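You operate a simulated robot arm through the tools that you are given. There is no shell and no other tool. Be economical: measure what you need, move in short steps, check, and stop when the job is done.

You are at the controls of a simulated robot arm. One attempt, no reset.

JOB
Flow-test the grade 40 filter from the To do tray and sort it by the meter's rule.
Fine: watch for the Done lamp; Ready tray or Reject bin; air off before the hood opens; leave the hood open.

Only the result counts: the job must be done as asked and must still hold three seconds after the hand-in. Knocking over, shifting, dropping, spilling or breaking anything else fails it.

ROBOT AND FRAMES
A 7-joint arm with a two-finger parallel gripper, fixed in place. Base frame: the origin is at the foot of the arm, x ahead of it, y to its left, z up; the work surface is at about z = 800. Units: mm, degrees, N and s.
With the tool pointing down near the work surface it reaches from about 460 to 920 mm from the base axis. Its first joint turns from -115.0 to 115.0 degrees. Payload 3.91 kg.
Tool frame: the origin (TCP) lies between the finger pads and is the grasp point; the fingertips stand 30 mm ahead of it; z points along the fingers, y is the line along which they close. Largest opening 110 mm; finger width 20, thickness 10; the body of the gripper, 48 by 112 mm, starts 55 mm behind the TCP.
Orientation is told as [roll, pitch, yaw] about the base's x, y, z axes, in that order, counted from this pose: with the fingers straight down and closing along the base's y, the tool's x points along the base's -x, its y along +y and its z along -z.

CONTROLS
- The arm moves only by the tool step_arm. Its argument "motion" is a list of rows, each a list of 7 numbers: the gripper command, from -1 (shut) to 1 (fully open), values between in proportion, then the shift along the tool's x, y, z in units of 400 mm (1.0 is 400 mm), then the turn, a rotation vector about the tool's x, y, z in units of 60 degrees (1.0 is 60 degrees). In form: [[claw, dx, dy, dz, ax, ay, az], ...]. A call has 1 to 10 rows; each row is the pose to reach, as a shift and turn from the pose commanded when the call began, along the tool's axes at that moment. A call with a number of a shift or a turn outside -1 to 1 is refused whole. A row lasts 0.2 s, in which the tool goes at most 50 mm and 8.6 degrees; a call with a longer step from one row to the next is refused whole, and so is a gripper value outside its range. Where a pose cannot be reached the arm comes as near as it can. A force on the tool above 40 N (or 10 N above the force at the start of the call, whichever is more), or a blocked arm, ends the call early, and 0.2 s more pass. The fingers move at their own pace (about 153 mm/s each) and stop on an object; they squeeze with about 35 N. The grip force told is the motor's: it shows also when the fingers shut on nothing. Time passes only in rows, and 0.2 s behind the last, so rows that repeat a pose let the fingers close. It gives the time, the measured TCP pose, the force on the tool (base axes), the opening and the grip force at its end, in the units of the frame above (readings bear some noise), with the torque about the TCP (base axes, N m) and any sound that the robot's microphone picked up, and new pictures: "pictures" is both (left out), scene, wrist or none.
- Cameras (640 x 400 px; columns grow to the right, rows downward): "scene" is fixed at [49.8, 502, 1581.3]; the picture's right is [-0.48, -0.87, 0.00], its down [-0.59, 0.33, -0.74] and it looks along [0.65, -0.36, -0.68] (base axes); focal length 354 px, centre (320, 200). "wrist" rides on the gripper at [72, 17, -103] in the tool frame; the picture's right is [-0.23, 0.97, 0.00], its down [-0.76, -0.18, -0.62] and it looks along [-0.61, -0.14, 0.78] (tool axes); focal length 222 px, centre (320, 200). There is no depth. A picture from a camera that has moved, and an enlarged one, comes with that camera's place and axes in the base frame and with its lens.
- slide_trunk(by): slides the trunk up (or, below 0, down) by that many mm; the arm rides with it, the base frame stays. It gives what a move gives, with no picture.
- close_up(camera, box): a new picture of the part [left, top, right, bottom] of that camera's present view, enlarged. It takes no simulated time.
- finish_job(): hands the job in; it is judged then, once.

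Go step by step. Nothing tells you positions but the pictures and the camera data: compare them with the known pose of the tool, close in by small moves and look again before you grip or let go. The budget is 120 turns and 200 pictures, counting those below and the enlarged ones. Unless the task says otherwise, let go and move clear before handing in, and close with one line.

The tools are called after "Call:" as name(argument=value, ...) on one line, values as JSON. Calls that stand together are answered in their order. step_arm: Moves the arm, as the interface text tells. Its arguments: {"type":"object","properties":{"motion":{"type":"array","items":{"type":"array","items":{"type":"number"}}},"pictures":{"type":"string","enum":["both","scene","wrist","none"]}},"required":["motion"]} The other tools are called the same way: slide_trunk (by) slides the trunk up or down; close_up (camera, box) takes an enlarged picture of a part of a camera's view; finish_job () hands the job in.

At the start:

```text
time_s: 0.0
ee_pos: [658.4, 99.1, 1096.6]
orientation: [0.1, 0.0, 0.0]
wrist_force: [-0.2, -0.7, -0.4]
wrist_torque: [0.01, -0.04, 0.0]
finger_gap: 109.8
grasp_force: 0.0
trunk travel left (down, up): [-725.0, 265.0]
```

scene: 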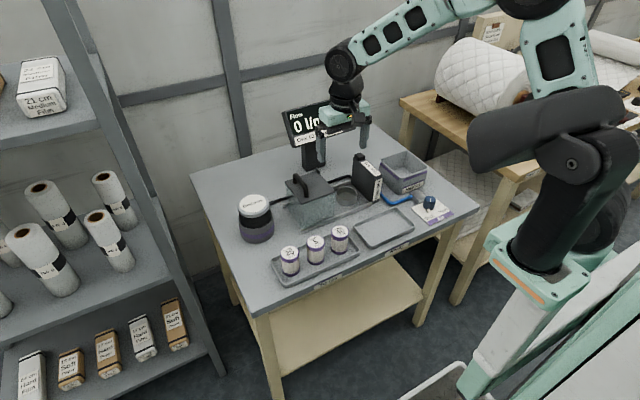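
wrist: 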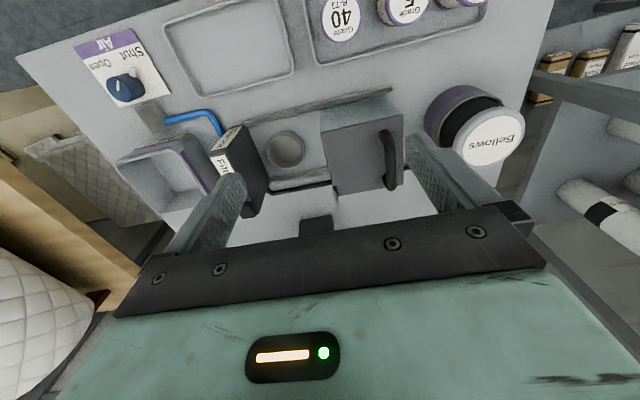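

I see a table with a tray of three filters, a hooded tester, a meter display, an air valve, an empty tray and a bin. I'll enlarge the details first.

Call:
close_up(camera="scene", box=[270, 90, 390, 165])

Call:
close_up(camera="scene", box=[230, 150, 390, 290])

Call:
close_up(camera="scene", box=[330, 140, 470, 250])

Call:
close_up(camera="wrist", box=[60, 0, 540, 230])

```text
5.33 times, centred on (330, 128) of scene
camera zoom: at [49.8, 502.0, 1581.3], right [-0.48, -0.87, 0.0], down [-0.59, 0.33, -0.74], along [0.65, -0.36, -0.68], focal length 1889 px, centre (267, 587)
```

zoom: 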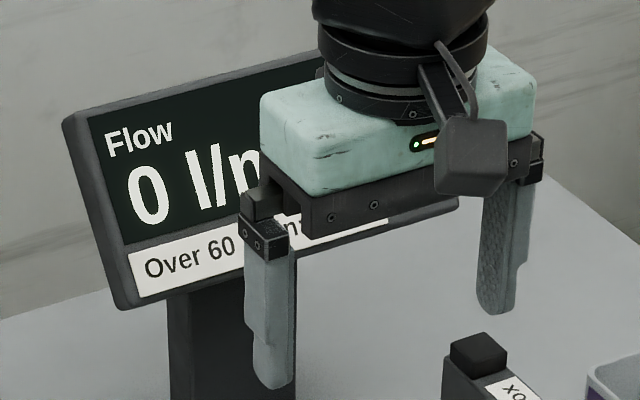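

```text
2.86 times, centred on (310, 220) of scene
camera zoom: at [49.8, 502.0, 1581.3], right [-0.48, -0.87, 0.0], down [-0.59, 0.33, -0.74], along [0.65, -0.36, -0.68], focal length 1012 px, centre (349, 143)
```

zoom: 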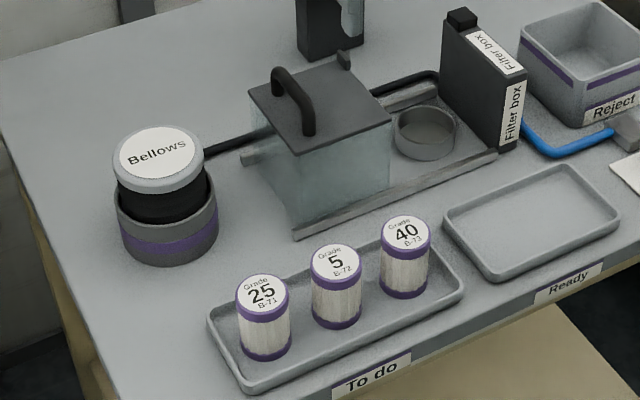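

```text
3.64 times, centred on (400, 195) of scene
camera zoom: at [49.8, 502.0, 1581.3], right [-0.48, -0.87, 0.0], down [-0.59, 0.33, -0.74], along [0.65, -0.36, -0.68], focal length 1288 px, centre (29, 218)
```

zoom: 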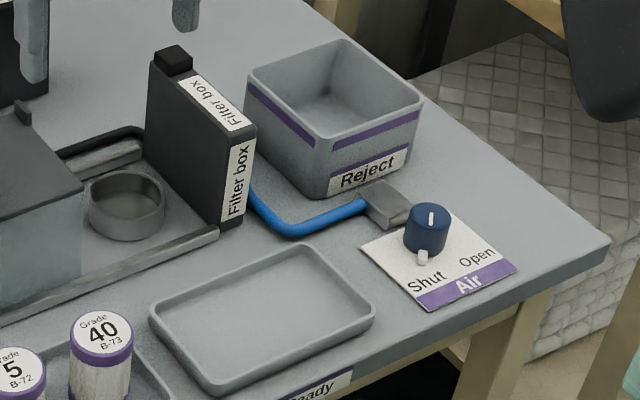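

```text
1.33 times, centred on (300, 115) of wrist
camera zoom: at [586.4, 115.1, 1200.3], right [0.23, 0.97, 0.0], down [0.76, -0.18, 0.62], along [0.61, -0.14, -0.78], focal length 296 px, centre (347, 313)
```

zoom: 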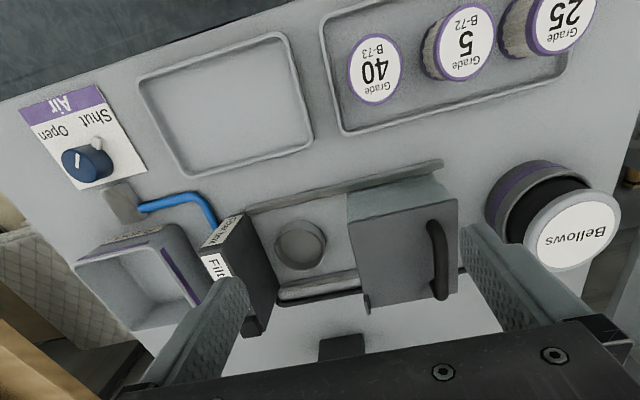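

The hood seems to slide along rails over the cup, and the grade 40 filter is near (588, 141). I'll move above it, which also clears the view of the meter.

Call:
step_arm(motion=[[1, 0.06, 0.03, 0.06, 0, 0, 0], [1, 0.12, 0.055, 0.12, 0, 0, 0], [1, 0.18, 0.08, 0.18, 0, 0, 0], [1, 0.22, 0.105, 0.22, 0, 0, 0], [1, 0.22, 0.105, 0.22, 0, 0, 0]])

Call:
close_up(camera="scene", box=[270, 90, 390, 165])

```text
time_s: 1.2
ee_pos: [572.2, 140.4, 1008.5]
orientation: [0.1, 0.1, 0.0]
wrist_force: [0.8, -0.7, 0.4]
wrist_torque: [-0.01, 0.01, 0.06]
finger_gap: 110.2
grasp_force: 0.0
trunk travel left (down, up): [-725.0, 265.0]
camera wrist: at [499.0, 156.2, 1112.6], right [0.23, 0.97, 0.0], down [0.76, -0.18, 0.62], along [0.61, -0.14, -0.78], focal length 222 px, centre (320, 200)
```

scene: 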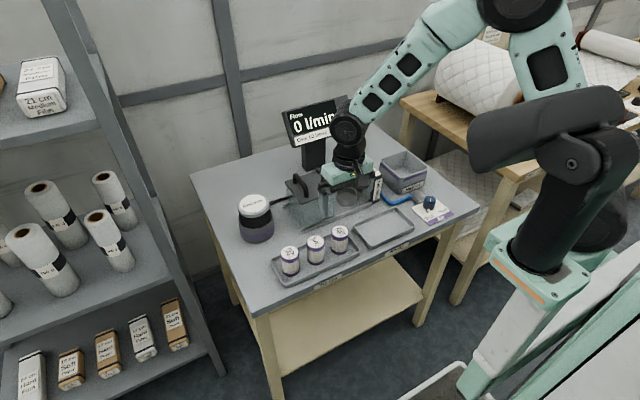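
wrist: 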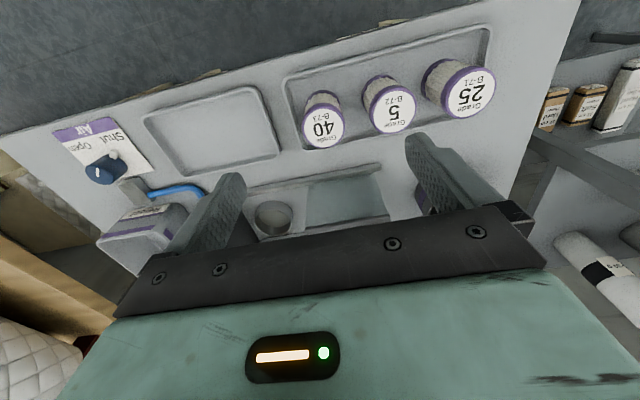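

```text
5.33 times, centred on (330, 128) of scene
camera zoom: at [49.8, 502.0, 1581.3], right [-0.48, -0.87, 0.0], down [-0.59, 0.33, -0.74], along [0.65, -0.36, -0.68], focal length 1889 px, centre (267, 587)
```

zoom: 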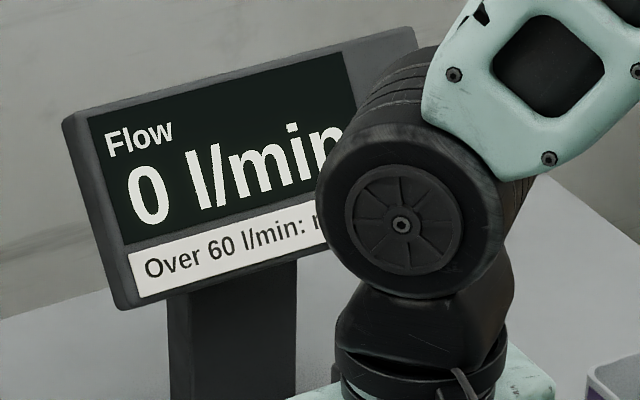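

Filter 40's top is at about (586, 141, 878) and the cup is at about (744, 15). I'll turn the gripper by 90° so the fingers close along x, clear of the neighbouring filters and the filter box.

Call:
step_arm(motion=[[1, 0, 0, 0, 0, 0, 0.14], [1, 0, 0, 0, 0, 0, 0.28], [1, 0, 0, 0, 0, 0, 0.42], [1, 0, 0, 0, 0, 0, 0.56], [1, 0, 0, 0, 0, 0, 0.7], [1, 0, 0, 0, 0, 0, 0.84], [1, 0, 0, 0, 0, 0, 0.98], [1, 0, 0, 0, 0, 0, 1.0]], pictures="none")

Call:
step_arm(motion=[[1, 0, 0, 0, 0, 0, 0.14], [1, 0, 0, 0, 0, 0, 0.28], [1, 0, 0, 0, 0, 0, 0.42], [1, 0, 0, 0, 0, 0, 0.5], [1, 0, 0, 0, 0, 0, 0.5]])

```text
time_s: 3.0
ee_pos: [571.2, 139.6, 1007.7]
orientation: [-0.1, 0.1, -60.1]
wrist_force: [-1.5, 0.1, -0.6]
wrist_torque: [-0.01, -0.01, -0.08]
finger_gap: 109.7
grasp_force: 0.0
trunk travel left (down, up): [-725.0, 265.0]
```

```text
time_s: 4.2
ee_pos: [571.5, 140.1, 1008.9]
orientation: [0.0, 0.2, -90.1]
wrist_force: [0.0, -0.5, -0.1]
wrist_torque: [0.01, 0.0, 0.02]
finger_gap: 109.9
grasp_force: 0.1
trunk travel left (down, up): [-725.0, 265.0]
camera wrist: at [587.9, 212.8, 1112.6], right [0.97, -0.23, 0.0], down [-0.18, -0.76, 0.62], along [-0.14, -0.61, -0.78], focal length 222 px, centre (320, 200)
```

scene: 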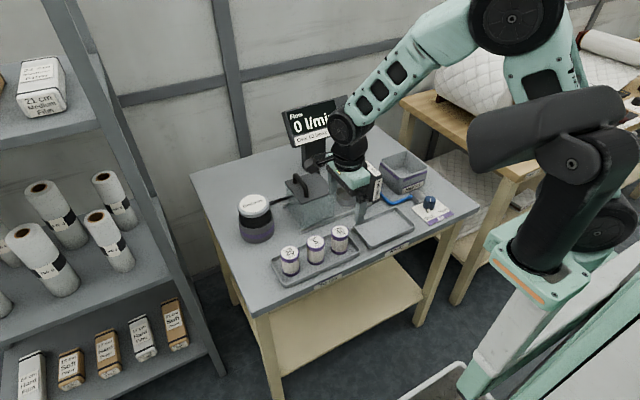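
wrist: 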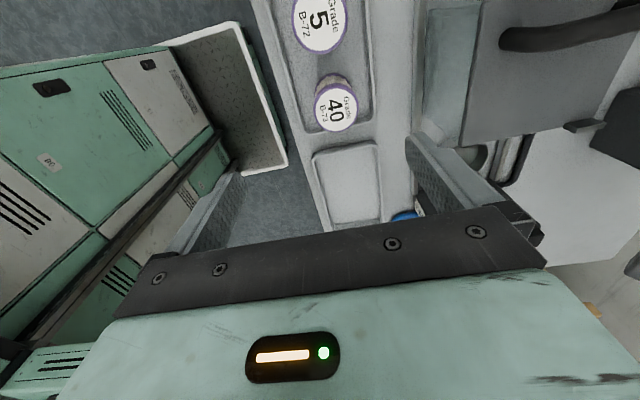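

Filter 40 now measures about (588, 142). I'll centre over it and go partway down.

Call:
step_arm(motion=[[1, 0.005, 0.041, 0.0, 0, 0, 0], [1, 0.005, 0.041, 0.1, 0, 0, 0], [1, 0.005, 0.041, 0.2, 0, 0, 0], [1, 0.005, 0.041, 0.2, 0, 0, 0]])

Call:
close_up(camera="scene", box=[270, 180, 400, 290])

```text
time_s: 5.2
ee_pos: [585.0, 142.6, 928.0]
orientation: [-0.1, 0.1, -90.1]
wrist_force: [-0.6, 0.7, -0.1]
wrist_torque: [-0.01, 0.03, 0.02]
finger_gap: 110.1
grasp_force: 0.1
trunk travel left (down, up): [-725.0, 265.0]
camera wrist: at [601.9, 214.6, 1031.8], right [0.97, -0.23, 0.0], down [-0.18, -0.76, 0.62], along [-0.14, -0.61, -0.78], focal length 222 px, centre (320, 200)
```

scene: 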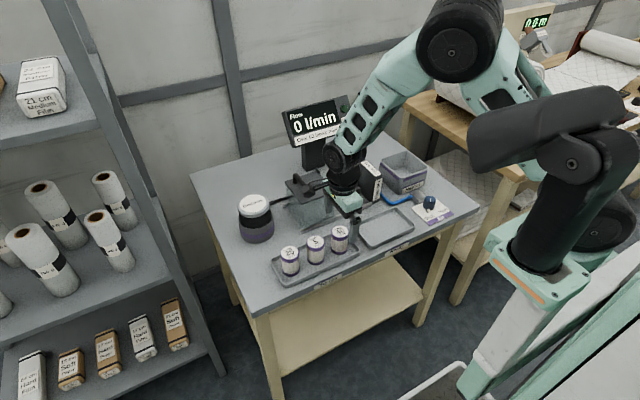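
wrist: 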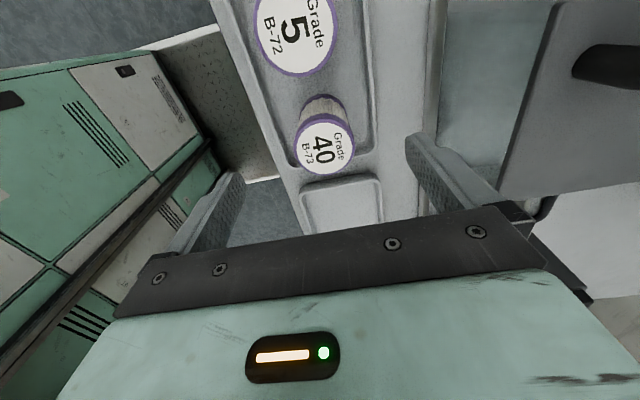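

```text
3.64 times, centred on (335, 235) of scene
camera zoom: at [49.8, 502.0, 1581.3], right [-0.48, -0.87, 0.0], down [-0.59, 0.33, -0.74], along [0.65, -0.36, -0.68], focal length 1288 px, centre (266, 73)
```

zoom: 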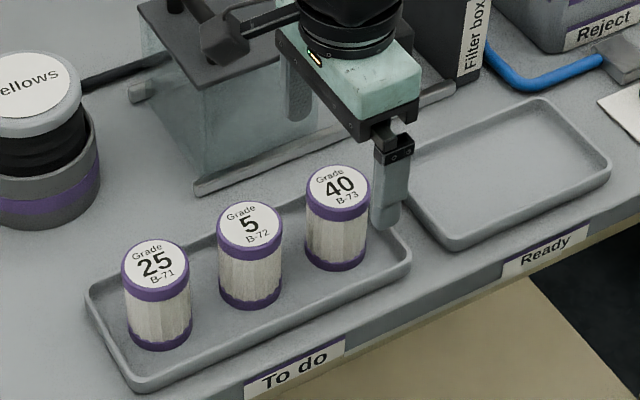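

The filter top is fixed at (589, 143.5, 876). I'll descend to a grip height of about 866 and close.

Call:
step_arm(motion=[[1, 0.003, 0.009, 0.0, 0, 0, 0], [1, 0.003, 0.009, 0.08, 0, 0, 0], [1, 0.003, 0.009, 0.155, 0, 0, 0], [1, 0.003, 0.009, 0.155, 0, 0, 0], [0.2, 0.003, 0.009, 0.155, 0, 0, 0], [-0.3, 0.003, 0.009, 0.155, 0, 0, 0], [-0.6, 0.003, 0.009, 0.155, 0, 0, 0], [-0.6, 0.003, 0.009, 0.155, 0, 0, 0]])

Call:
close_up(camera="scene", box=[270, 180, 400, 290])

```text
time_s: 7.0
ee_pos: [592.9, 143.8, 867.6]
orientation: [0.0, 0.2, -90.0]
wrist_force: [-0.5, 0.2, -0.5]
wrist_torque: [-0.01, 0.01, 0.0]
finger_gap: 46.7
grasp_force: 35.3
trunk travel left (down, up): [-725.0, 265.0]
camera wrist: at [608.1, 215.5, 970.9], right [0.97, -0.23, 0.0], down [-0.18, -0.76, 0.62], along [-0.14, -0.61, -0.78], focal length 222 px, centre (320, 200)
```

scene: 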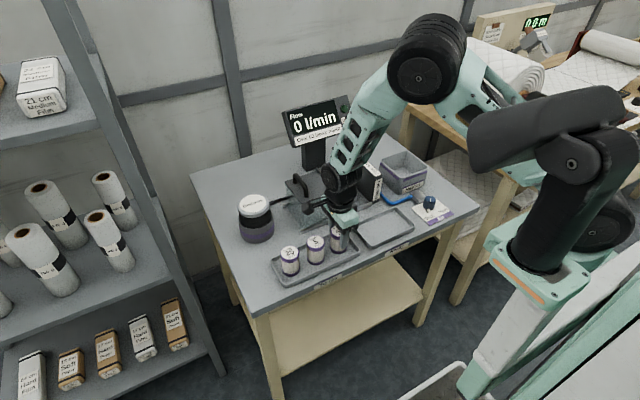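
wrist: 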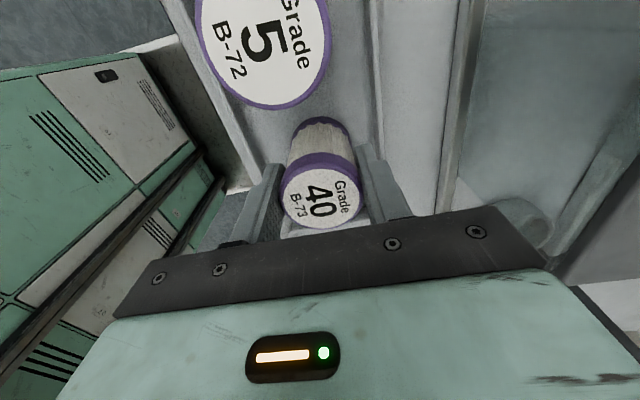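

```text
3.64 times, centred on (335, 235) of scene
camera zoom: at [49.8, 502.0, 1581.3], right [-0.48, -0.87, 0.0], down [-0.59, 0.33, -0.74], along [0.65, -0.36, -0.68], focal length 1288 px, centre (266, 73)
```

zoom: 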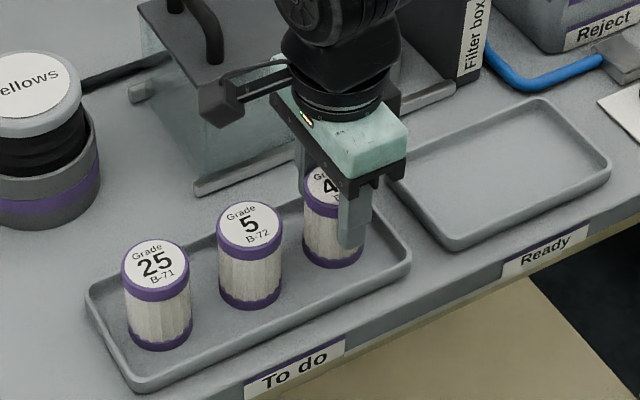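

The filter is gripped (46.7 mm). I'll lift it, move to y = 15, then go toward the cup in +x.

Call:
step_arm(motion=[[-0.6, 0, 0, -0.06, 0, 0, 0], [-0.6, 0, 0, -0.16, 0, 0, 0], [-0.6, 0, 0, -0.25, 0, 0, 0], [-0.6, -0.1, 0, -0.25, 0, 0, 0], [-0.6, -0.2, 0, -0.25, 0, 0, 0], [-0.6, -0.32, 0, -0.25, 0, 0, 0], [-0.6, -0.32, 0.1, -0.25, 0, 0, 0], [-0.6, -0.32, 0.2, -0.25, 0, 0, 0], [-0.6, -0.32, 0.2, -0.25, 0, 0, 0]])

Call:
close_up(camera="scene", box=[270, 140, 430, 240])

```text
time_s: 9.0
ee_pos: [669.2, 16.0, 965.2]
orientation: [0.0, 0.1, -90.0]
wrist_force: [-0.6, 0.5, -0.1]
wrist_torque: [0.02, 0.01, 0.0]
finger_gap: 47.0
grasp_force: 34.8
trunk travel left (down, up): [-725.0, 265.0]
camera wrist: at [686.9, 87.4, 1068.6], right [0.97, -0.23, 0.0], down [-0.18, -0.76, 0.62], along [-0.14, -0.61, -0.78], focal length 222 px, centre (320, 200)
```

scene: 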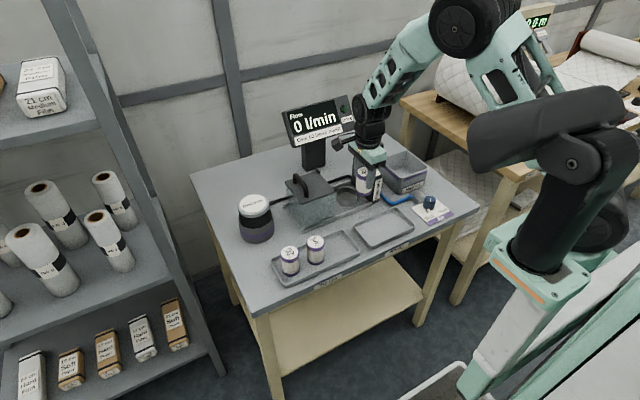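
wrist: 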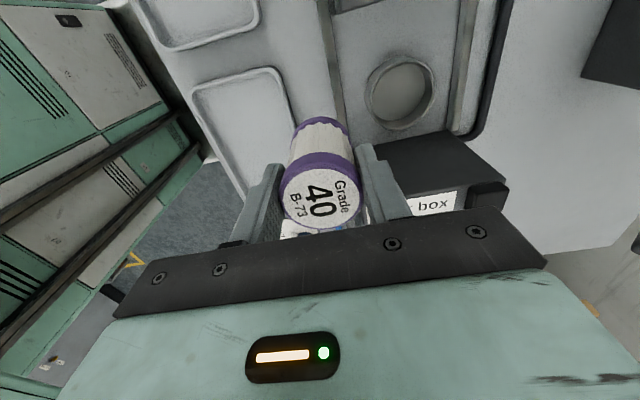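

```text
4.00 times, centred on (350, 190) of scene
camera zoom: at [49.8, 502.0, 1581.3], right [-0.48, -0.87, 0.0], down [-0.59, 0.33, -0.74], along [0.65, -0.36, -0.68], focal length 1416 px, centre (200, 240)
```

zoom: 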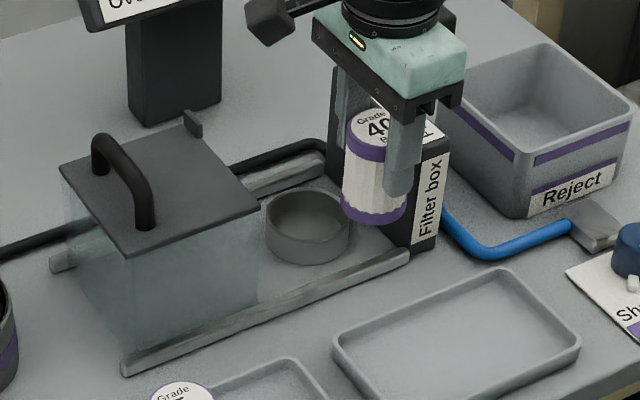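

The cup is at about (748, 15). I'll move over it with the filter's bottom just above the rim and check the alignment.

Call:
step_arm(motion=[[-0.6, 0, 0.1, 0, 0, 0, 0], [-0.6, 0, 0.196, 0, 0, 0, 0], [-0.6, 0, 0.196, 0.1, 0, 0, 0], [-0.6, 0, 0.196, 0.12, 0, 0, 0], [-0.6, 0, 0.196, 0.12, 0, 0, 0]])

Call:
close_up(camera="scene", box=[310, 150, 406, 210])

Call:
close_up(camera="wrist", box=[240, 60, 400, 240])

```text
time_s: 10.2
ee_pos: [750.1, 13.6, 918.2]
orientation: [0.0, 0.1, -90.0]
wrist_force: [-0.3, -0.4, -1.6]
wrist_torque: [0.0, 0.02, 0.01]
finger_gap: 46.8
grasp_force: 35.3
trunk travel left (down, up): [-725.0, 265.0]
camera wrist: at [766.9, 87.4, 1021.8], right [0.97, -0.23, 0.0], down [-0.18, -0.76, 0.62], along [-0.14, -0.61, -0.78], focal length 222 px, centre (320, 200)
```

scene: 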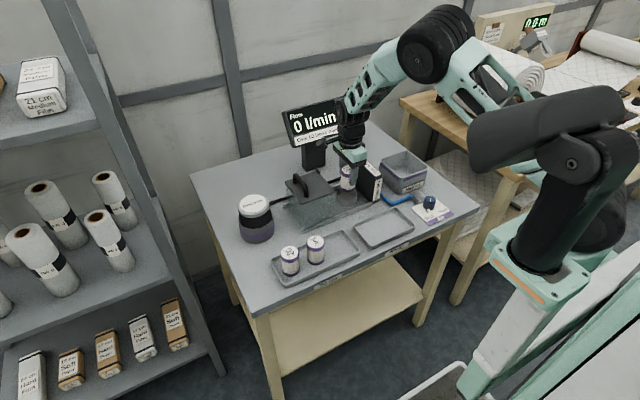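
wrist: 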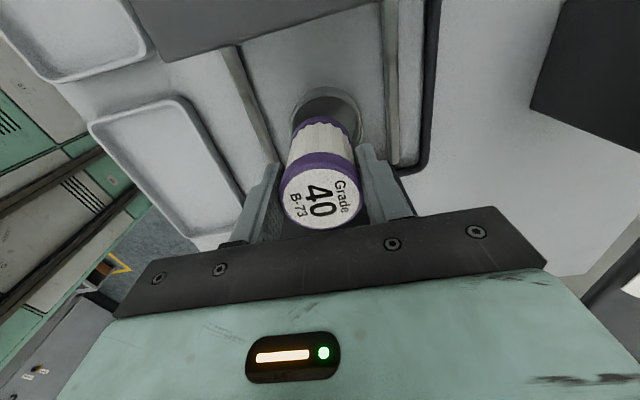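

```text
6.67 times, centred on (358, 180) of scene
camera zoom: at [49.8, 502.0, 1581.3], right [-0.48, -0.87, 0.0], down [-0.59, 0.33, -0.74], along [0.65, -0.36, -0.68], focal length 2361 px, centre (67, 333)
```

zoom: 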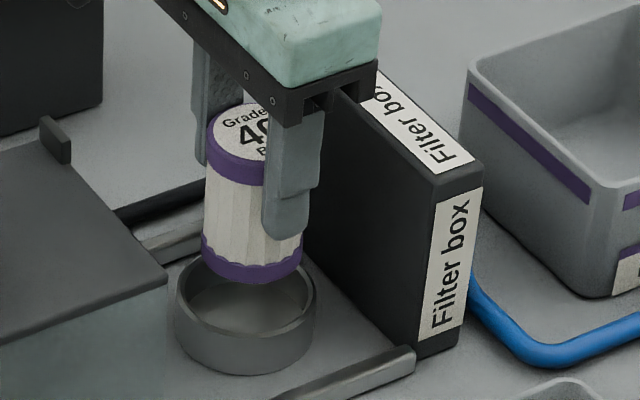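

```text
2.22 times, centred on (320, 150) of wrist
camera zoom: at [766.9, 87.4, 1021.8], right [0.97, -0.23, 0.0], down [-0.18, -0.76, 0.62], along [-0.14, -0.61, -0.78], focal length 494 px, centre (320, 311)
```

zoom: 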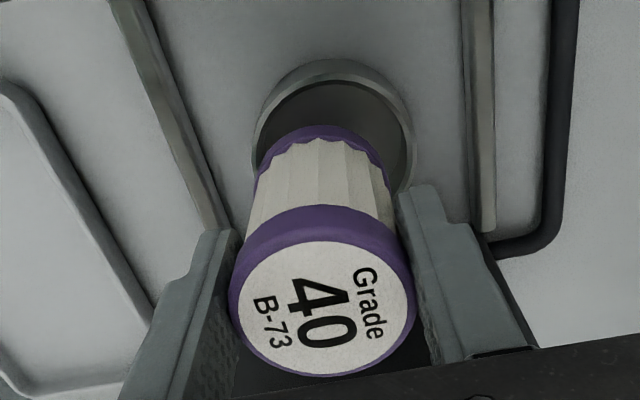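

The rim looks to be at z≈823, with the cup centre 1–4 mm further in +x and slightly in +y. I'll nudge that way and lower to just above the rim.

Call:
step_arm(motion=[[-0.6, 0.004, 0.006, 0, 0, 0, 0], [-0.6, 0.004, 0.006, 0.065, 0, 0, 0], [-0.6, 0.004, 0.006, 0.065, 0, 0, 0]], pictures="none")

Call:
close_up(camera="scene", box=[310, 150, 406, 210])

Call:
close_up(camera="wrist", box=[260, 70, 380, 190])

```text
time_s: 11.0
ee_pos: [751.2, 15.7, 891.6]
orientation: [0.0, 0.1, -90.0]
wrist_force: [-0.6, -0.2, 0.1]
wrist_torque: [-0.02, 0.02, -0.01]
finger_gap: 46.8
grasp_force: 34.8
trunk travel left (down, up): [-725.0, 265.0]
```

```text
6.67 times, centred on (358, 180) of scene
camera zoom: at [49.8, 502.0, 1581.3], right [-0.48, -0.87, 0.0], down [-0.59, 0.33, -0.74], along [0.65, -0.36, -0.68], focal length 2361 px, centre (67, 333)
```

zoom: 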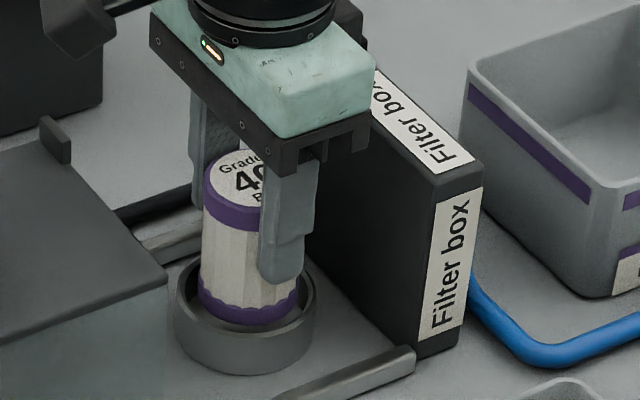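

```text
3.33 times, centred on (320, 130) of wrist
camera zoom: at [767.7, 87.4, 994.8], right [0.97, -0.23, 0.0], down [-0.18, -0.76, 0.62], along [-0.14, -0.61, -0.78], focal length 740 px, centre (320, 433)
```

zoom: 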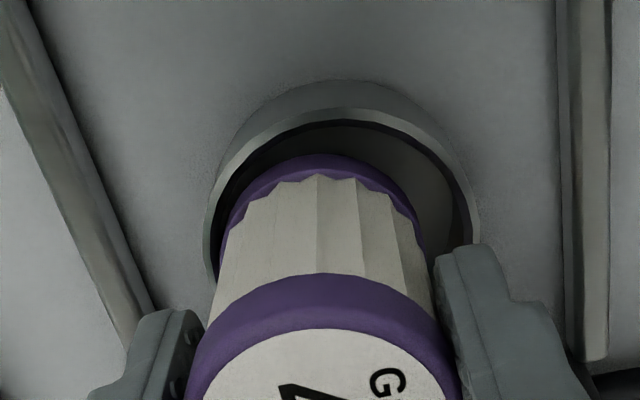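

The filter is off-centre: it needs about +5 mm in x and −2.5 mm in y. I'll correct and look again.

Call:
step_arm(motion=[[-0.6, -0.006, 0.0135, 0, 0, 0, 0], [-0.6, -0.006, 0.0135, 0, 0, 0, 0]], pictures="none")

Call:
close_up(camera="scene", box=[310, 150, 406, 210])

Call:
close_up(camera="wrist", box=[260, 70, 380, 190])

```text
time_s: 11.6
ee_pos: [756.6, 12.9, 891.8]
orientation: [0.0, 0.2, -89.9]
wrist_force: [0.3, 0.4, -0.3]
wrist_torque: [0.0, 0.07, 0.02]
finger_gap: 46.6
grasp_force: 35.8
trunk travel left (down, up): [-725.0, 265.0]
```

```text
6.67 times, centred on (358, 180) of scene
camera zoom: at [49.8, 502.0, 1581.3], right [-0.48, -0.87, 0.0], down [-0.59, 0.33, -0.74], along [0.65, -0.36, -0.68], focal length 2361 px, centre (67, 333)
```

zoom: 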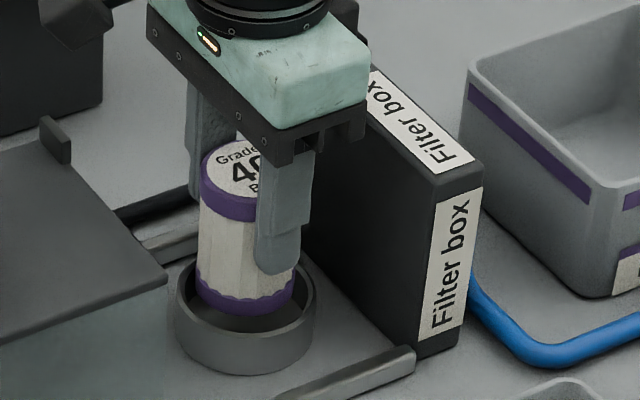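

```text
3.33 times, centred on (320, 130) of wrist
camera zoom: at [773.4, 85.6, 995.3], right [0.97, -0.23, 0.0], down [-0.18, -0.76, 0.62], along [-0.14, -0.61, -0.78], focal length 740 px, centre (320, 433)
```

zoom: 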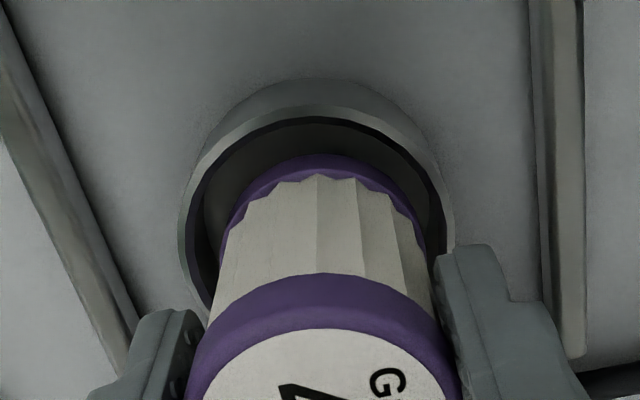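

It's now centred in both views. I'll lower it gently into the cup.

Call:
step_arm(motion=[[-0.6, 0, 0, 0.02, 0, 0, 0], [-0.6, 0, 0, 0.035, 0, 0, 0], [-0.6, 0, 0, 0.045, 0, 0, 0], [-0.6, 0, 0, 0.05, 0, 0, 0]], pictures="none")

Call:
close_up(camera="scene", box=[310, 150, 406, 210])

Call:
close_up(camera="wrist", box=[260, 70, 380, 190])

```text
time_s: 12.6
ee_pos: [756.9, 15.6, 871.1]
orientation: [0.0, 0.1, -90.0]
wrist_force: [0.5, 0.1, -0.5]
wrist_torque: [-0.05, -0.01, 0.01]
finger_gap: 47.0
grasp_force: 35.3
trunk travel left (down, up): [-725.0, 265.0]
```

```text
6.67 times, centred on (358, 180) of scene
camera zoom: at [49.8, 502.0, 1581.3], right [-0.48, -0.87, 0.0], down [-0.59, 0.33, -0.74], along [0.65, -0.36, -0.68], focal length 2361 px, centre (67, 333)
```

zoom: 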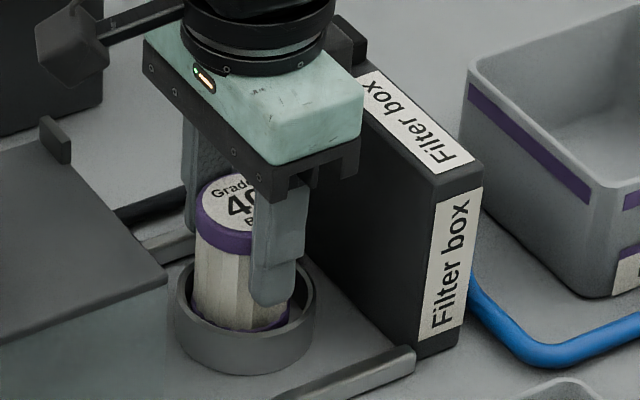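

```text
3.33 times, centred on (320, 130) of wrist
camera zoom: at [773.3, 87.1, 976.1], right [0.97, -0.23, 0.0], down [-0.18, -0.76, 0.62], along [-0.14, -0.61, -0.78], focal length 740 px, centre (320, 433)
```

zoom: 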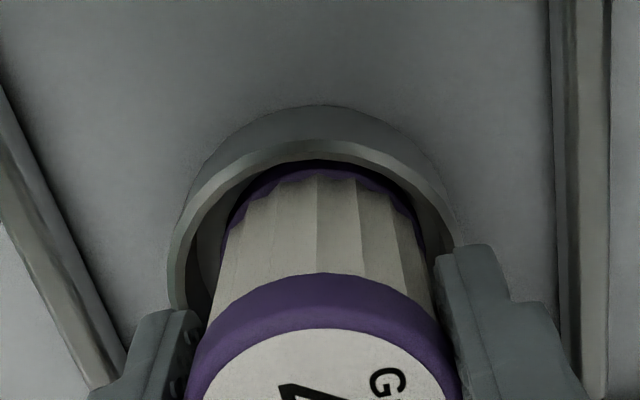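

The filter is inside the cup and a little to one side. I'll shift it about 2 mm and lower until it touches.

Call:
step_arm(motion=[[-0.6, -0.005, -0.003, 0, 0, 0, 0], [-0.6, -0.005, -0.003, 0.005, 0, 0, 0], [-0.6, -0.005, -0.003, 0.01, 0, 0, 0], [-0.6, -0.005, -0.003, 0.01, 0, 0, 0]], pictures="none")

```text
time_s: 13.6
ee_pos: [755.6, 13.4, 869.0]
orientation: [0.0, 0.0, -90.0]
wrist_force: [0.2, 0.2, -1.1]
wrist_torque: [0.0, 0.01, 0.0]
finger_gap: 46.9
grasp_force: 34.9
trunk travel left (down, up): [-725.0, 265.0]
```

Call:
step_arm(motion=[[-0.6, 0, 0, 0.004, 0, 0, 0], [-0.6, 0, 0, 0.007, 0, 0, 0], [-0.6, 0, 0, 0.007, 0, 0, 0]], pictures="none")

Call:
close_up(camera="scene", box=[310, 150, 406, 210])

```text
time_s: 14.4
ee_pos: [756.3, 13.1, 866.7]
orientation: [0.1, 0.1, -90.0]
wrist_force: [-3.1, -1.3, 15.7]
wrist_torque: [-0.19, 0.39, -0.01]
finger_gap: 46.8
grasp_force: 34.7
trunk travel left (down, up): [-725.0, 265.0]
```

```text
6.67 times, centred on (358, 180) of scene
camera zoom: at [49.8, 502.0, 1581.3], right [-0.48, -0.87, 0.0], down [-0.59, 0.33, -0.74], along [0.65, -0.36, -0.68], focal length 2361 px, centre (67, 333)
```

zoom: 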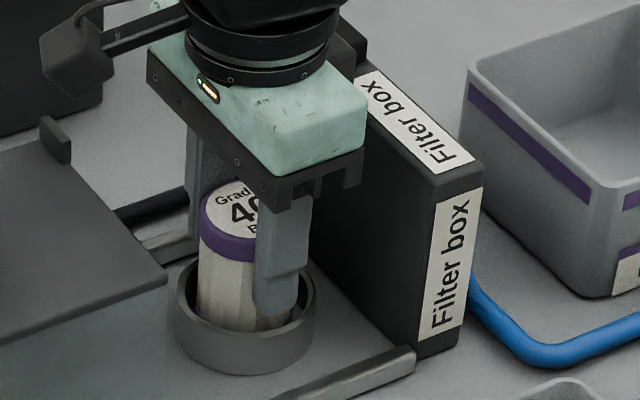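

It touched down with 15.7 N, so the filter is seated. I'll release it and lift straight up.

Call:
step_arm(motion=[[-0.6, 0, 0, -0.003, 0, 0, 0], [0.1, 0, 0, -0.003, 0, 0, 0], [0.5, 0, 0, -0.003, 0, 0, 0], [0.5, 0, 0, -0.003, 0, 0, 0], [0.5, 0, 0, -0.1, 0, 0, 0], [0.5, 0, 0, -0.2, 0, 0, 0], [0.5, 0, 0, -0.3, 0, 0, 0], [0.5, 0, 0, -0.3, 0, 0, 0]])

Call:
close_up(camera="scene", box=[230, 130, 406, 240])

Call:
close_up(camera="wrist", box=[200, 0, 520, 200])

```text
time_s: 16.2
ee_pos: [753.4, 13.1, 985.9]
orientation: [-0.1, 0.0, -90.0]
wrist_force: [0.3, -0.4, -0.2]
wrist_torque: [-0.02, 0.0, 0.02]
finger_gap: 82.3
grasp_force: 0.1
trunk travel left (down, up): [-725.0, 265.0]
camera wrist: at [771.7, 85.1, 1089.4], right [0.97, -0.23, 0.0], down [-0.18, -0.76, 0.62], along [-0.14, -0.61, -0.78], focal length 222 px, centre (320, 200)
```

scene: 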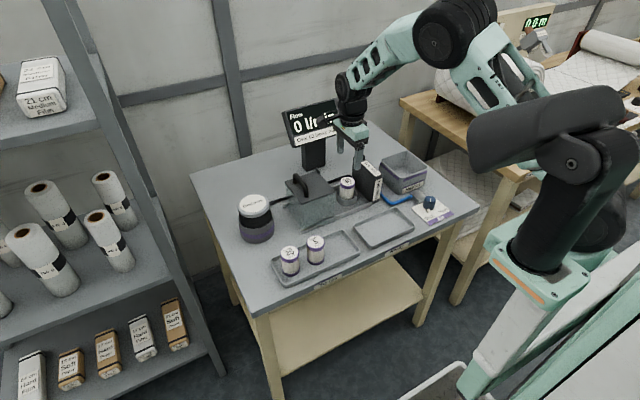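
wrist: 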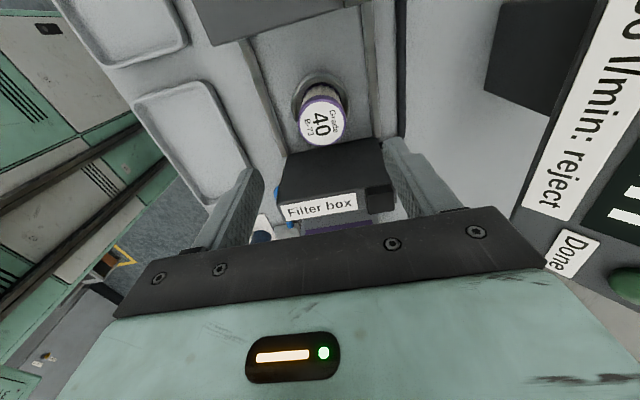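

```text
3.64 times, centred on (318, 185) of scene
camera zoom: at [49.8, 502.0, 1581.3], right [-0.48, -0.87, 0.0], down [-0.59, 0.33, -0.74], along [0.65, -0.36, -0.68], focal length 1288 px, centre (327, 254)
```

zoom: 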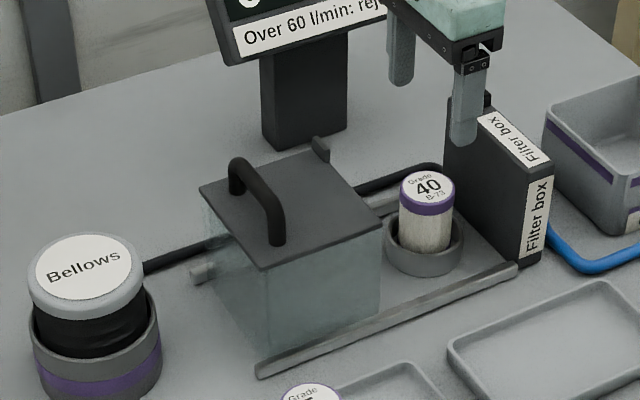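

```text
2.00 times, centred on (360, 100) of wrist
camera zoom: at [771.7, 85.1, 1089.4], right [0.97, -0.23, 0.0], down [-0.18, -0.76, 0.62], along [-0.14, -0.61, -0.78], focal length 444 px, centre (240, 400)
```

zoom: 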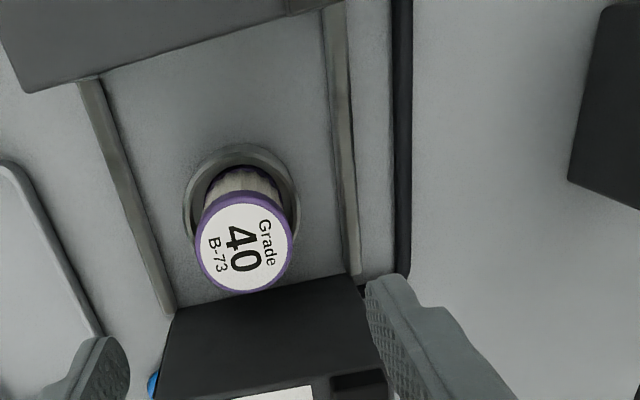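

The filter stands in the cup, and the rule reads "Over 60 l/min: reject". The hood spans roughly y 86–192 with its top at z≈901, and its handle bar is near y≈169, x 729–805. I'll move above the handle and turn the gripper to close along y.

Call:
step_arm(motion=[[0.5, 0, 0, -0.08, 0, 0, 0], [0.5, 0.1, 0.01, -0.08, 0, 0, -0.14], [0.5, 0.2, 0.02, -0.08, 0, 0, -0.28], [0.5, 0.3, 0.03, -0.08, 0, 0, -0.42], [0.3, 0.39, 0.035, -0.08, 0, 0, -0.56], [0.3, 0.39, 0.035, -0.08, 0, 0, -0.7], [0, 0.39, 0.035, -0.08, 0, 0, -0.84], [0, 0.39, 0.035, -0.08, 0, 0, -0.98], [0, 0.39, 0.035, -0.08, 0, 0, -1.0]], pictures="none")

Call:
step_arm(motion=[[0, 0, 0, 0, 0, 0, -0.14], [0, 0, 0, 0, 0, 0, -0.28], [0, 0, 0, 0, 0, 0, -0.42], [0, 0, 0, 0, 0, 0, -0.5], [0, 0, 0, 0, 0, 0, -0.5]])

Call:
close_up(camera="scene", box=[230, 90, 390, 230])

```text
time_s: 18.2
ee_pos: [770.1, 169.3, 1016.5]
orientation: [0.0, 0.0, -29.9]
wrist_force: [-0.2, 0.0, -0.3]
wrist_torque: [0.0, 0.03, -0.03]
finger_gap: 55.3
grasp_force: 0.0
trunk travel left (down, up): [-725.0, 265.0]
```

```text
time_s: 19.4
ee_pos: [770.3, 169.8, 1018.3]
orientation: [0.1, 0.0, 0.1]
wrist_force: [0.8, 0.3, 0.4]
wrist_torque: [0.02, 0.02, 0.02]
finger_gap: 55.2
grasp_force: 0.1
trunk travel left (down, up): [-725.0, 265.0]
camera wrist: at [697.6, 186.1, 1122.1], right [0.23, 0.97, 0.0], down [0.76, -0.18, 0.62], along [0.61, -0.14, -0.78], focal length 222 px, centre (320, 200)
```

scene: 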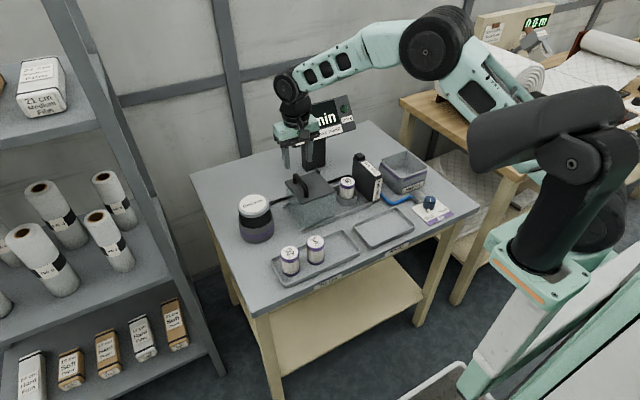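
wrist: 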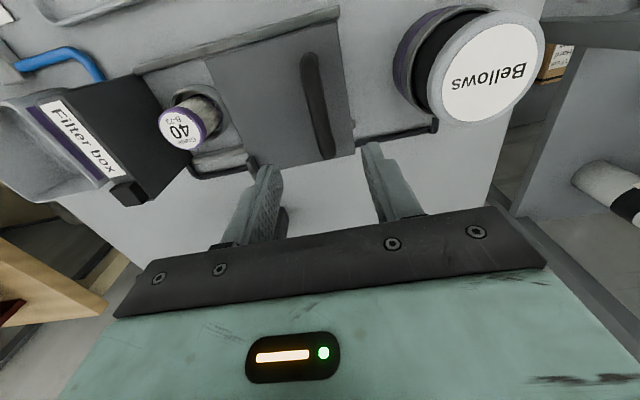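

```text
2.86 times, centred on (310, 160) of scene
camera zoom: at [49.8, 502.0, 1581.3], right [-0.48, -0.87, 0.0], down [-0.59, 0.33, -0.74], along [0.65, -0.36, -0.68], focal length 1012 px, centre (349, 314)
```

zoom: 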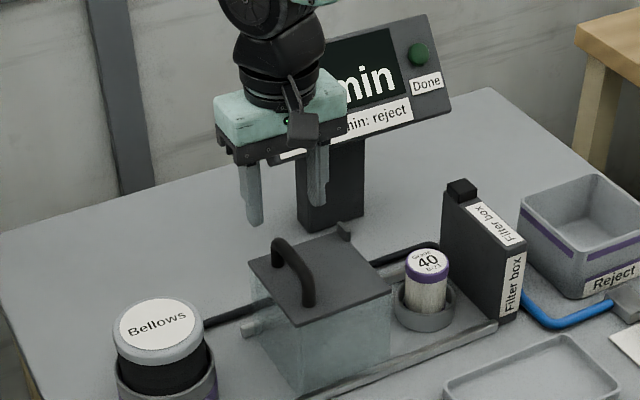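

The handle measures about (757, 172), so I'll lower the open fingers to straddle it.

Call:
step_arm(motion=[[0, 0.03, 0.006, 0, 0, 0, 0], [0, 0.03, 0.006, 0.1, 0, 0, 0], [0, 0.03, 0.006, 0.14, 0, 0, 0], [0, 0.03, 0.006, 0.14, 0, 0, 0]], pictures="none")

Call:
close_up(camera="scene", box=[250, 120, 370, 230])

Call:
close_up(camera="wrist", box=[160, 0, 480, 230])

```text
time_s: 20.4
ee_pos: [757.4, 173.6, 961.6]
orientation: [0.1, 0.0, -0.1]
wrist_force: [-0.4, -0.5, 0.3]
wrist_torque: [-0.02, -0.02, 0.0]
finger_gap: 55.1
grasp_force: 0.0
trunk travel left (down, up): [-725.0, 265.0]
```

```text
3.64 times, centred on (310, 175) of scene
camera zoom: at [49.8, 502.0, 1581.3], right [-0.48, -0.87, 0.0], down [-0.59, 0.33, -0.74], along [0.65, -0.36, -0.68], focal length 1288 px, centre (356, 291)
```

zoom: 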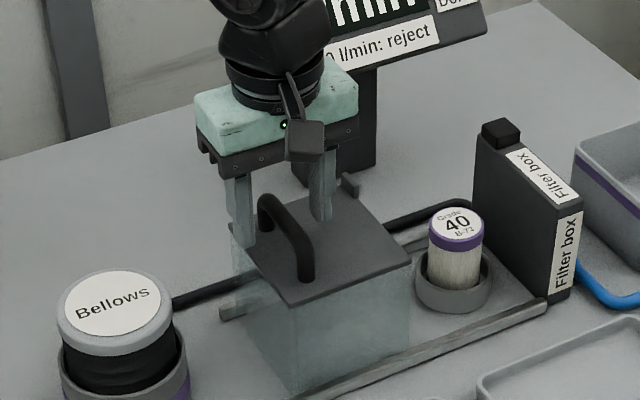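

```text
1.74 times, centred on (320, 115) of wrist
camera zoom: at [684.9, 190.0, 1065.1], right [0.23, 0.97, 0.0], down [0.76, -0.18, 0.62], along [0.61, -0.14, -0.78], focal length 386 px, centre (320, 348)
```

zoom: 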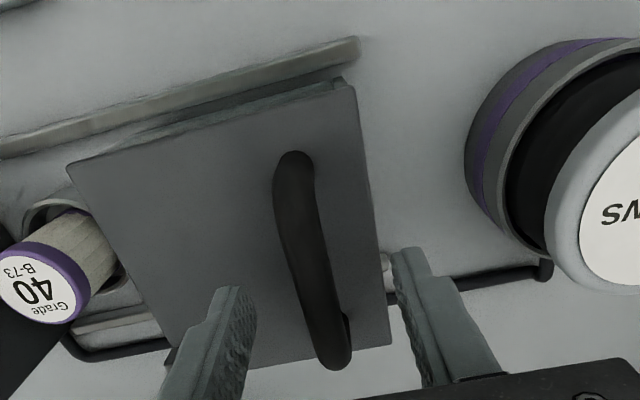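

The fingers straddle the bar, with room on both sides. I'll lower to z≈939 and close lightly on it.

Call:
step_arm(motion=[[0, 0.015, 0, 0.03, 0, 0, 0], [0, 0.015, 0, 0.055, 0, 0, 0], [0, 0.015, 0, 0.055, 0, 0, 0], [-0.6, 0.015, 0, 0.055, 0, 0, 0], [-1, 0.015, 0, 0.055, 0, 0, 0], [-1, 0.015, 0, 0.055, 0, 0, 0]])

Call:
close_up(camera="scene", box=[250, 120, 370, 230])

```text
time_s: 21.8
ee_pos: [752.3, 172.3, 941.7]
orientation: [0.1, -0.3, 0.1]
wrist_force: [4.5, 0.5, 29.9]
wrist_torque: [0.02, 0.12, -0.08]
finger_gap: 13.4
grasp_force: 45.1
trunk travel left (down, up): [-725.0, 265.0]
camera wrist: at [678.8, 189.4, 1045.4], right [0.23, 0.97, 0.0], down [0.76, -0.18, 0.63], along [0.61, -0.14, -0.78], focal length 222 px, centre (320, 200)
```

scene: 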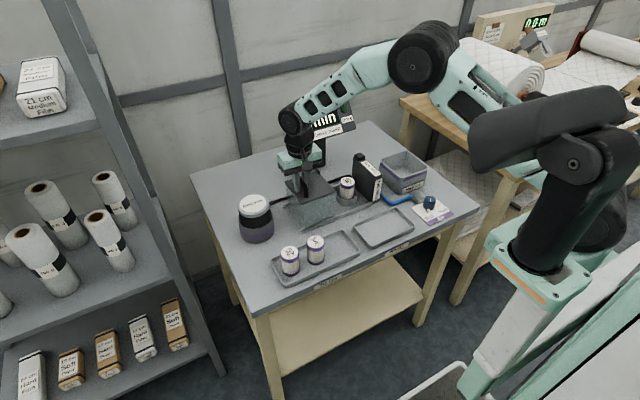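
wrist: 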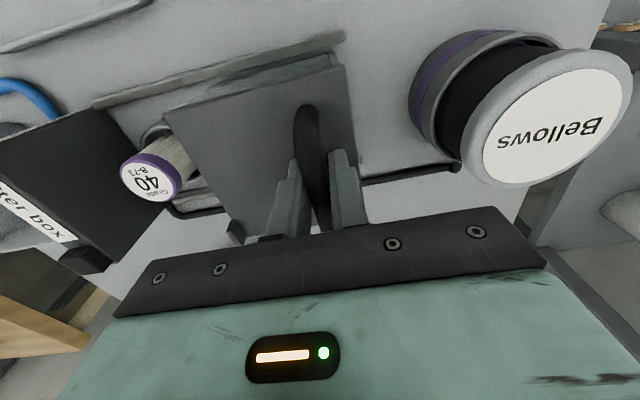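

```text
3.64 times, centred on (310, 175) of scene
camera zoom: at [49.8, 502.0, 1581.3], right [-0.48, -0.87, 0.0], down [-0.59, 0.33, -0.74], along [0.65, -0.36, -0.68], focal length 1288 px, centre (356, 291)
```

zoom: 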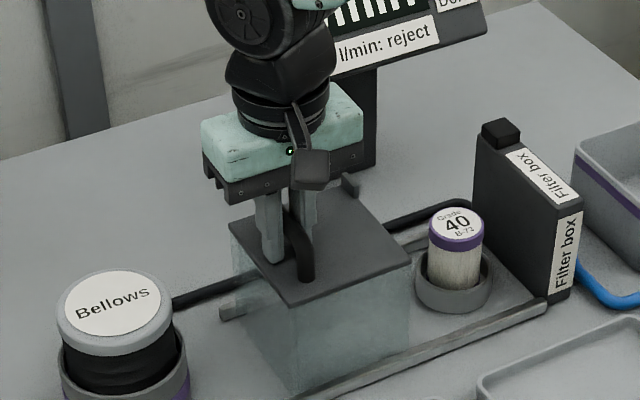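

I have the bar (13.4 mm), but the tips press on the hood top. I'll ease up 2 mm and slide the hood toward −y in small steps.

Call:
step_arm(motion=[[-1, 0, 0, -0.007, 0, 0, 0], [-1, 0, -0.02, -0.007, 0, 0, 0], [-1, 0, -0.05, -0.007, 0, 0, 0], [-1, 0, -0.09, -0.007, 0, 0, 0], [-1, 0, -0.13, -0.007, 0, 0, 0], [-1, 0, -0.17, -0.007, 0, 0, 0], [-1, 0, -0.21, -0.007, 0, 0, 0], [-1, 0, -0.25, -0.007, 0, 0, 0]])

Call:
close_up(camera="scene", box=[250, 120, 400, 230])

```text
time_s: 23.6
ee_pos: [751.2, 70.8, 942.2]
orientation: [0.0, 0.0, 0.0]
wrist_force: [2.2, -0.5, 12.2]
wrist_torque: [0.0, 0.36, -0.06]
finger_gap: 13.6
grasp_force: 44.7
trunk travel left (down, up): [-725.0, 265.0]
camera wrist: at [679.4, 87.7, 1045.8], right [0.23, 0.97, 0.0], down [0.76, -0.18, 0.62], along [0.61, -0.14, -0.78], focal length 222 px, centre (320, 200)
```

scene: 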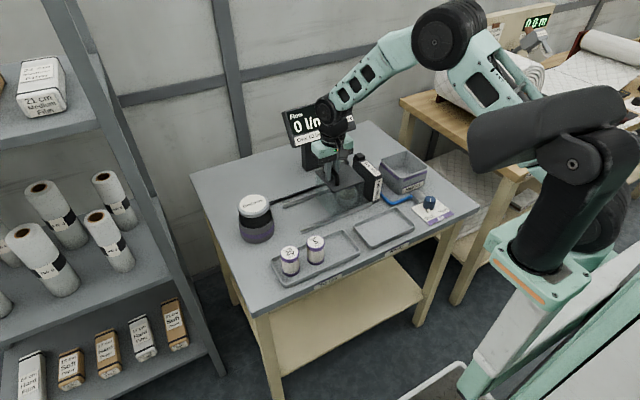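
wrist: 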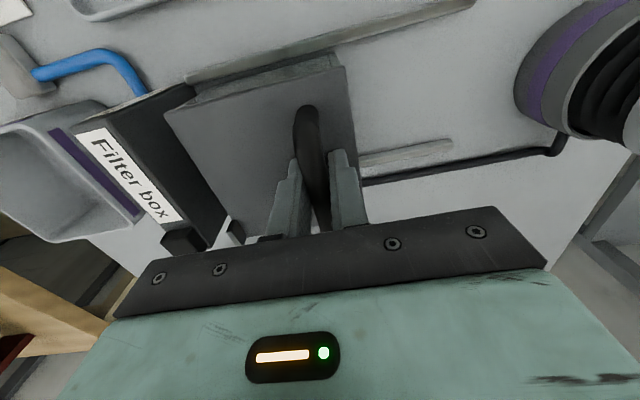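

```text
3.64 times, centred on (325, 175) of scene
camera zoom: at [49.8, 502.0, 1581.3], right [-0.48, -0.87, 0.0], down [-0.59, 0.33, -0.74], along [0.65, -0.36, -0.68], focal length 1288 px, centre (302, 291)
```

zoom: 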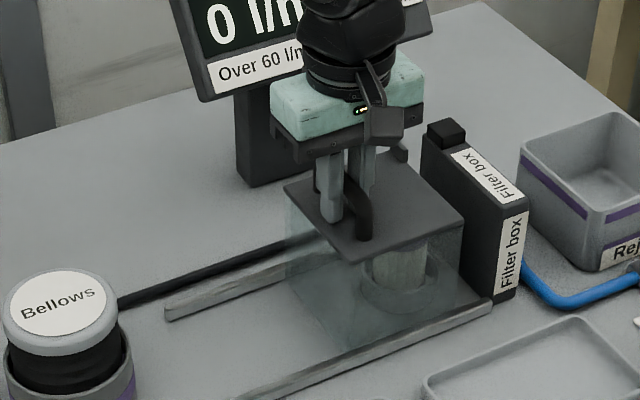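

The hood slides well and covers the filter, with a small gap left to the filter box. I'll continue gently.

Call:
step_arm(motion=[[-1, 0, -0.015, 0, 0, 0, 0], [-1, 0, -0.03, 0, 0, 0, 0], [-1, 0, -0.04, 0, 0, 0, 0], [-1, 0, -0.05, 0, 0, 0, 0], [-1, 0, -0.06, 0, 0, 0, 0], [-1, 0, -0.07, 0, 0, 0, 0]], pictures="none")

Call:
close_up(camera="scene", box=[250, 120, 400, 230])

Call:
close_up(camera="wrist", box=[40, 20, 400, 270])

```text
time_s: 25.0
ee_pos: [752.7, 43.7, 942.0]
orientation: [0.0, 0.2, 0.0]
wrist_force: [-6.9, -1.5, -1.7]
wrist_torque: [-0.02, 0.5, 0.14]
finger_gap: 13.3
grasp_force: 45.0
trunk travel left (down, up): [-725.0, 265.0]
```

```text
3.64 times, centred on (325, 175) of scene
camera zoom: at [49.8, 502.0, 1581.3], right [-0.48, -0.87, 0.0], down [-0.59, 0.33, -0.74], along [0.65, -0.36, -0.68], focal length 1288 px, centre (302, 291)
```

zoom: 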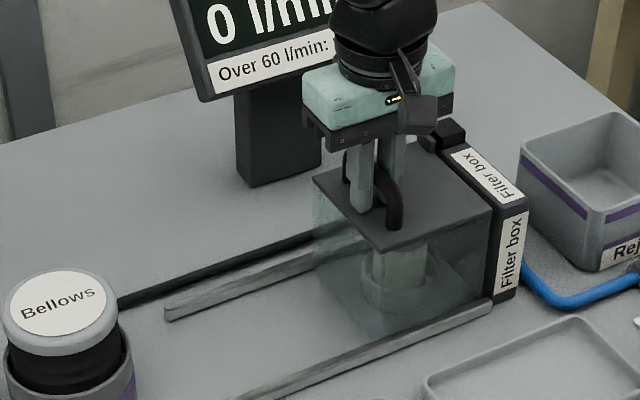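

```text
1.60 times, centred on (220, 145) of wrist
camera zoom: at [679.4, 59.8, 1045.9], right [0.23, 0.97, 0.0], down [0.76, -0.18, 0.62], along [0.6, -0.14, -0.78], focal length 355 px, centre (480, 288)
```

zoom: 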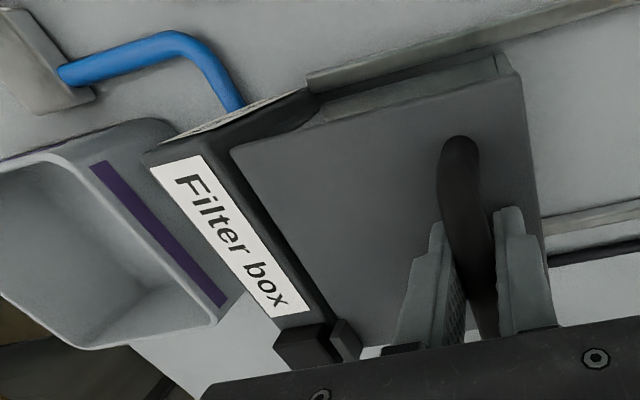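

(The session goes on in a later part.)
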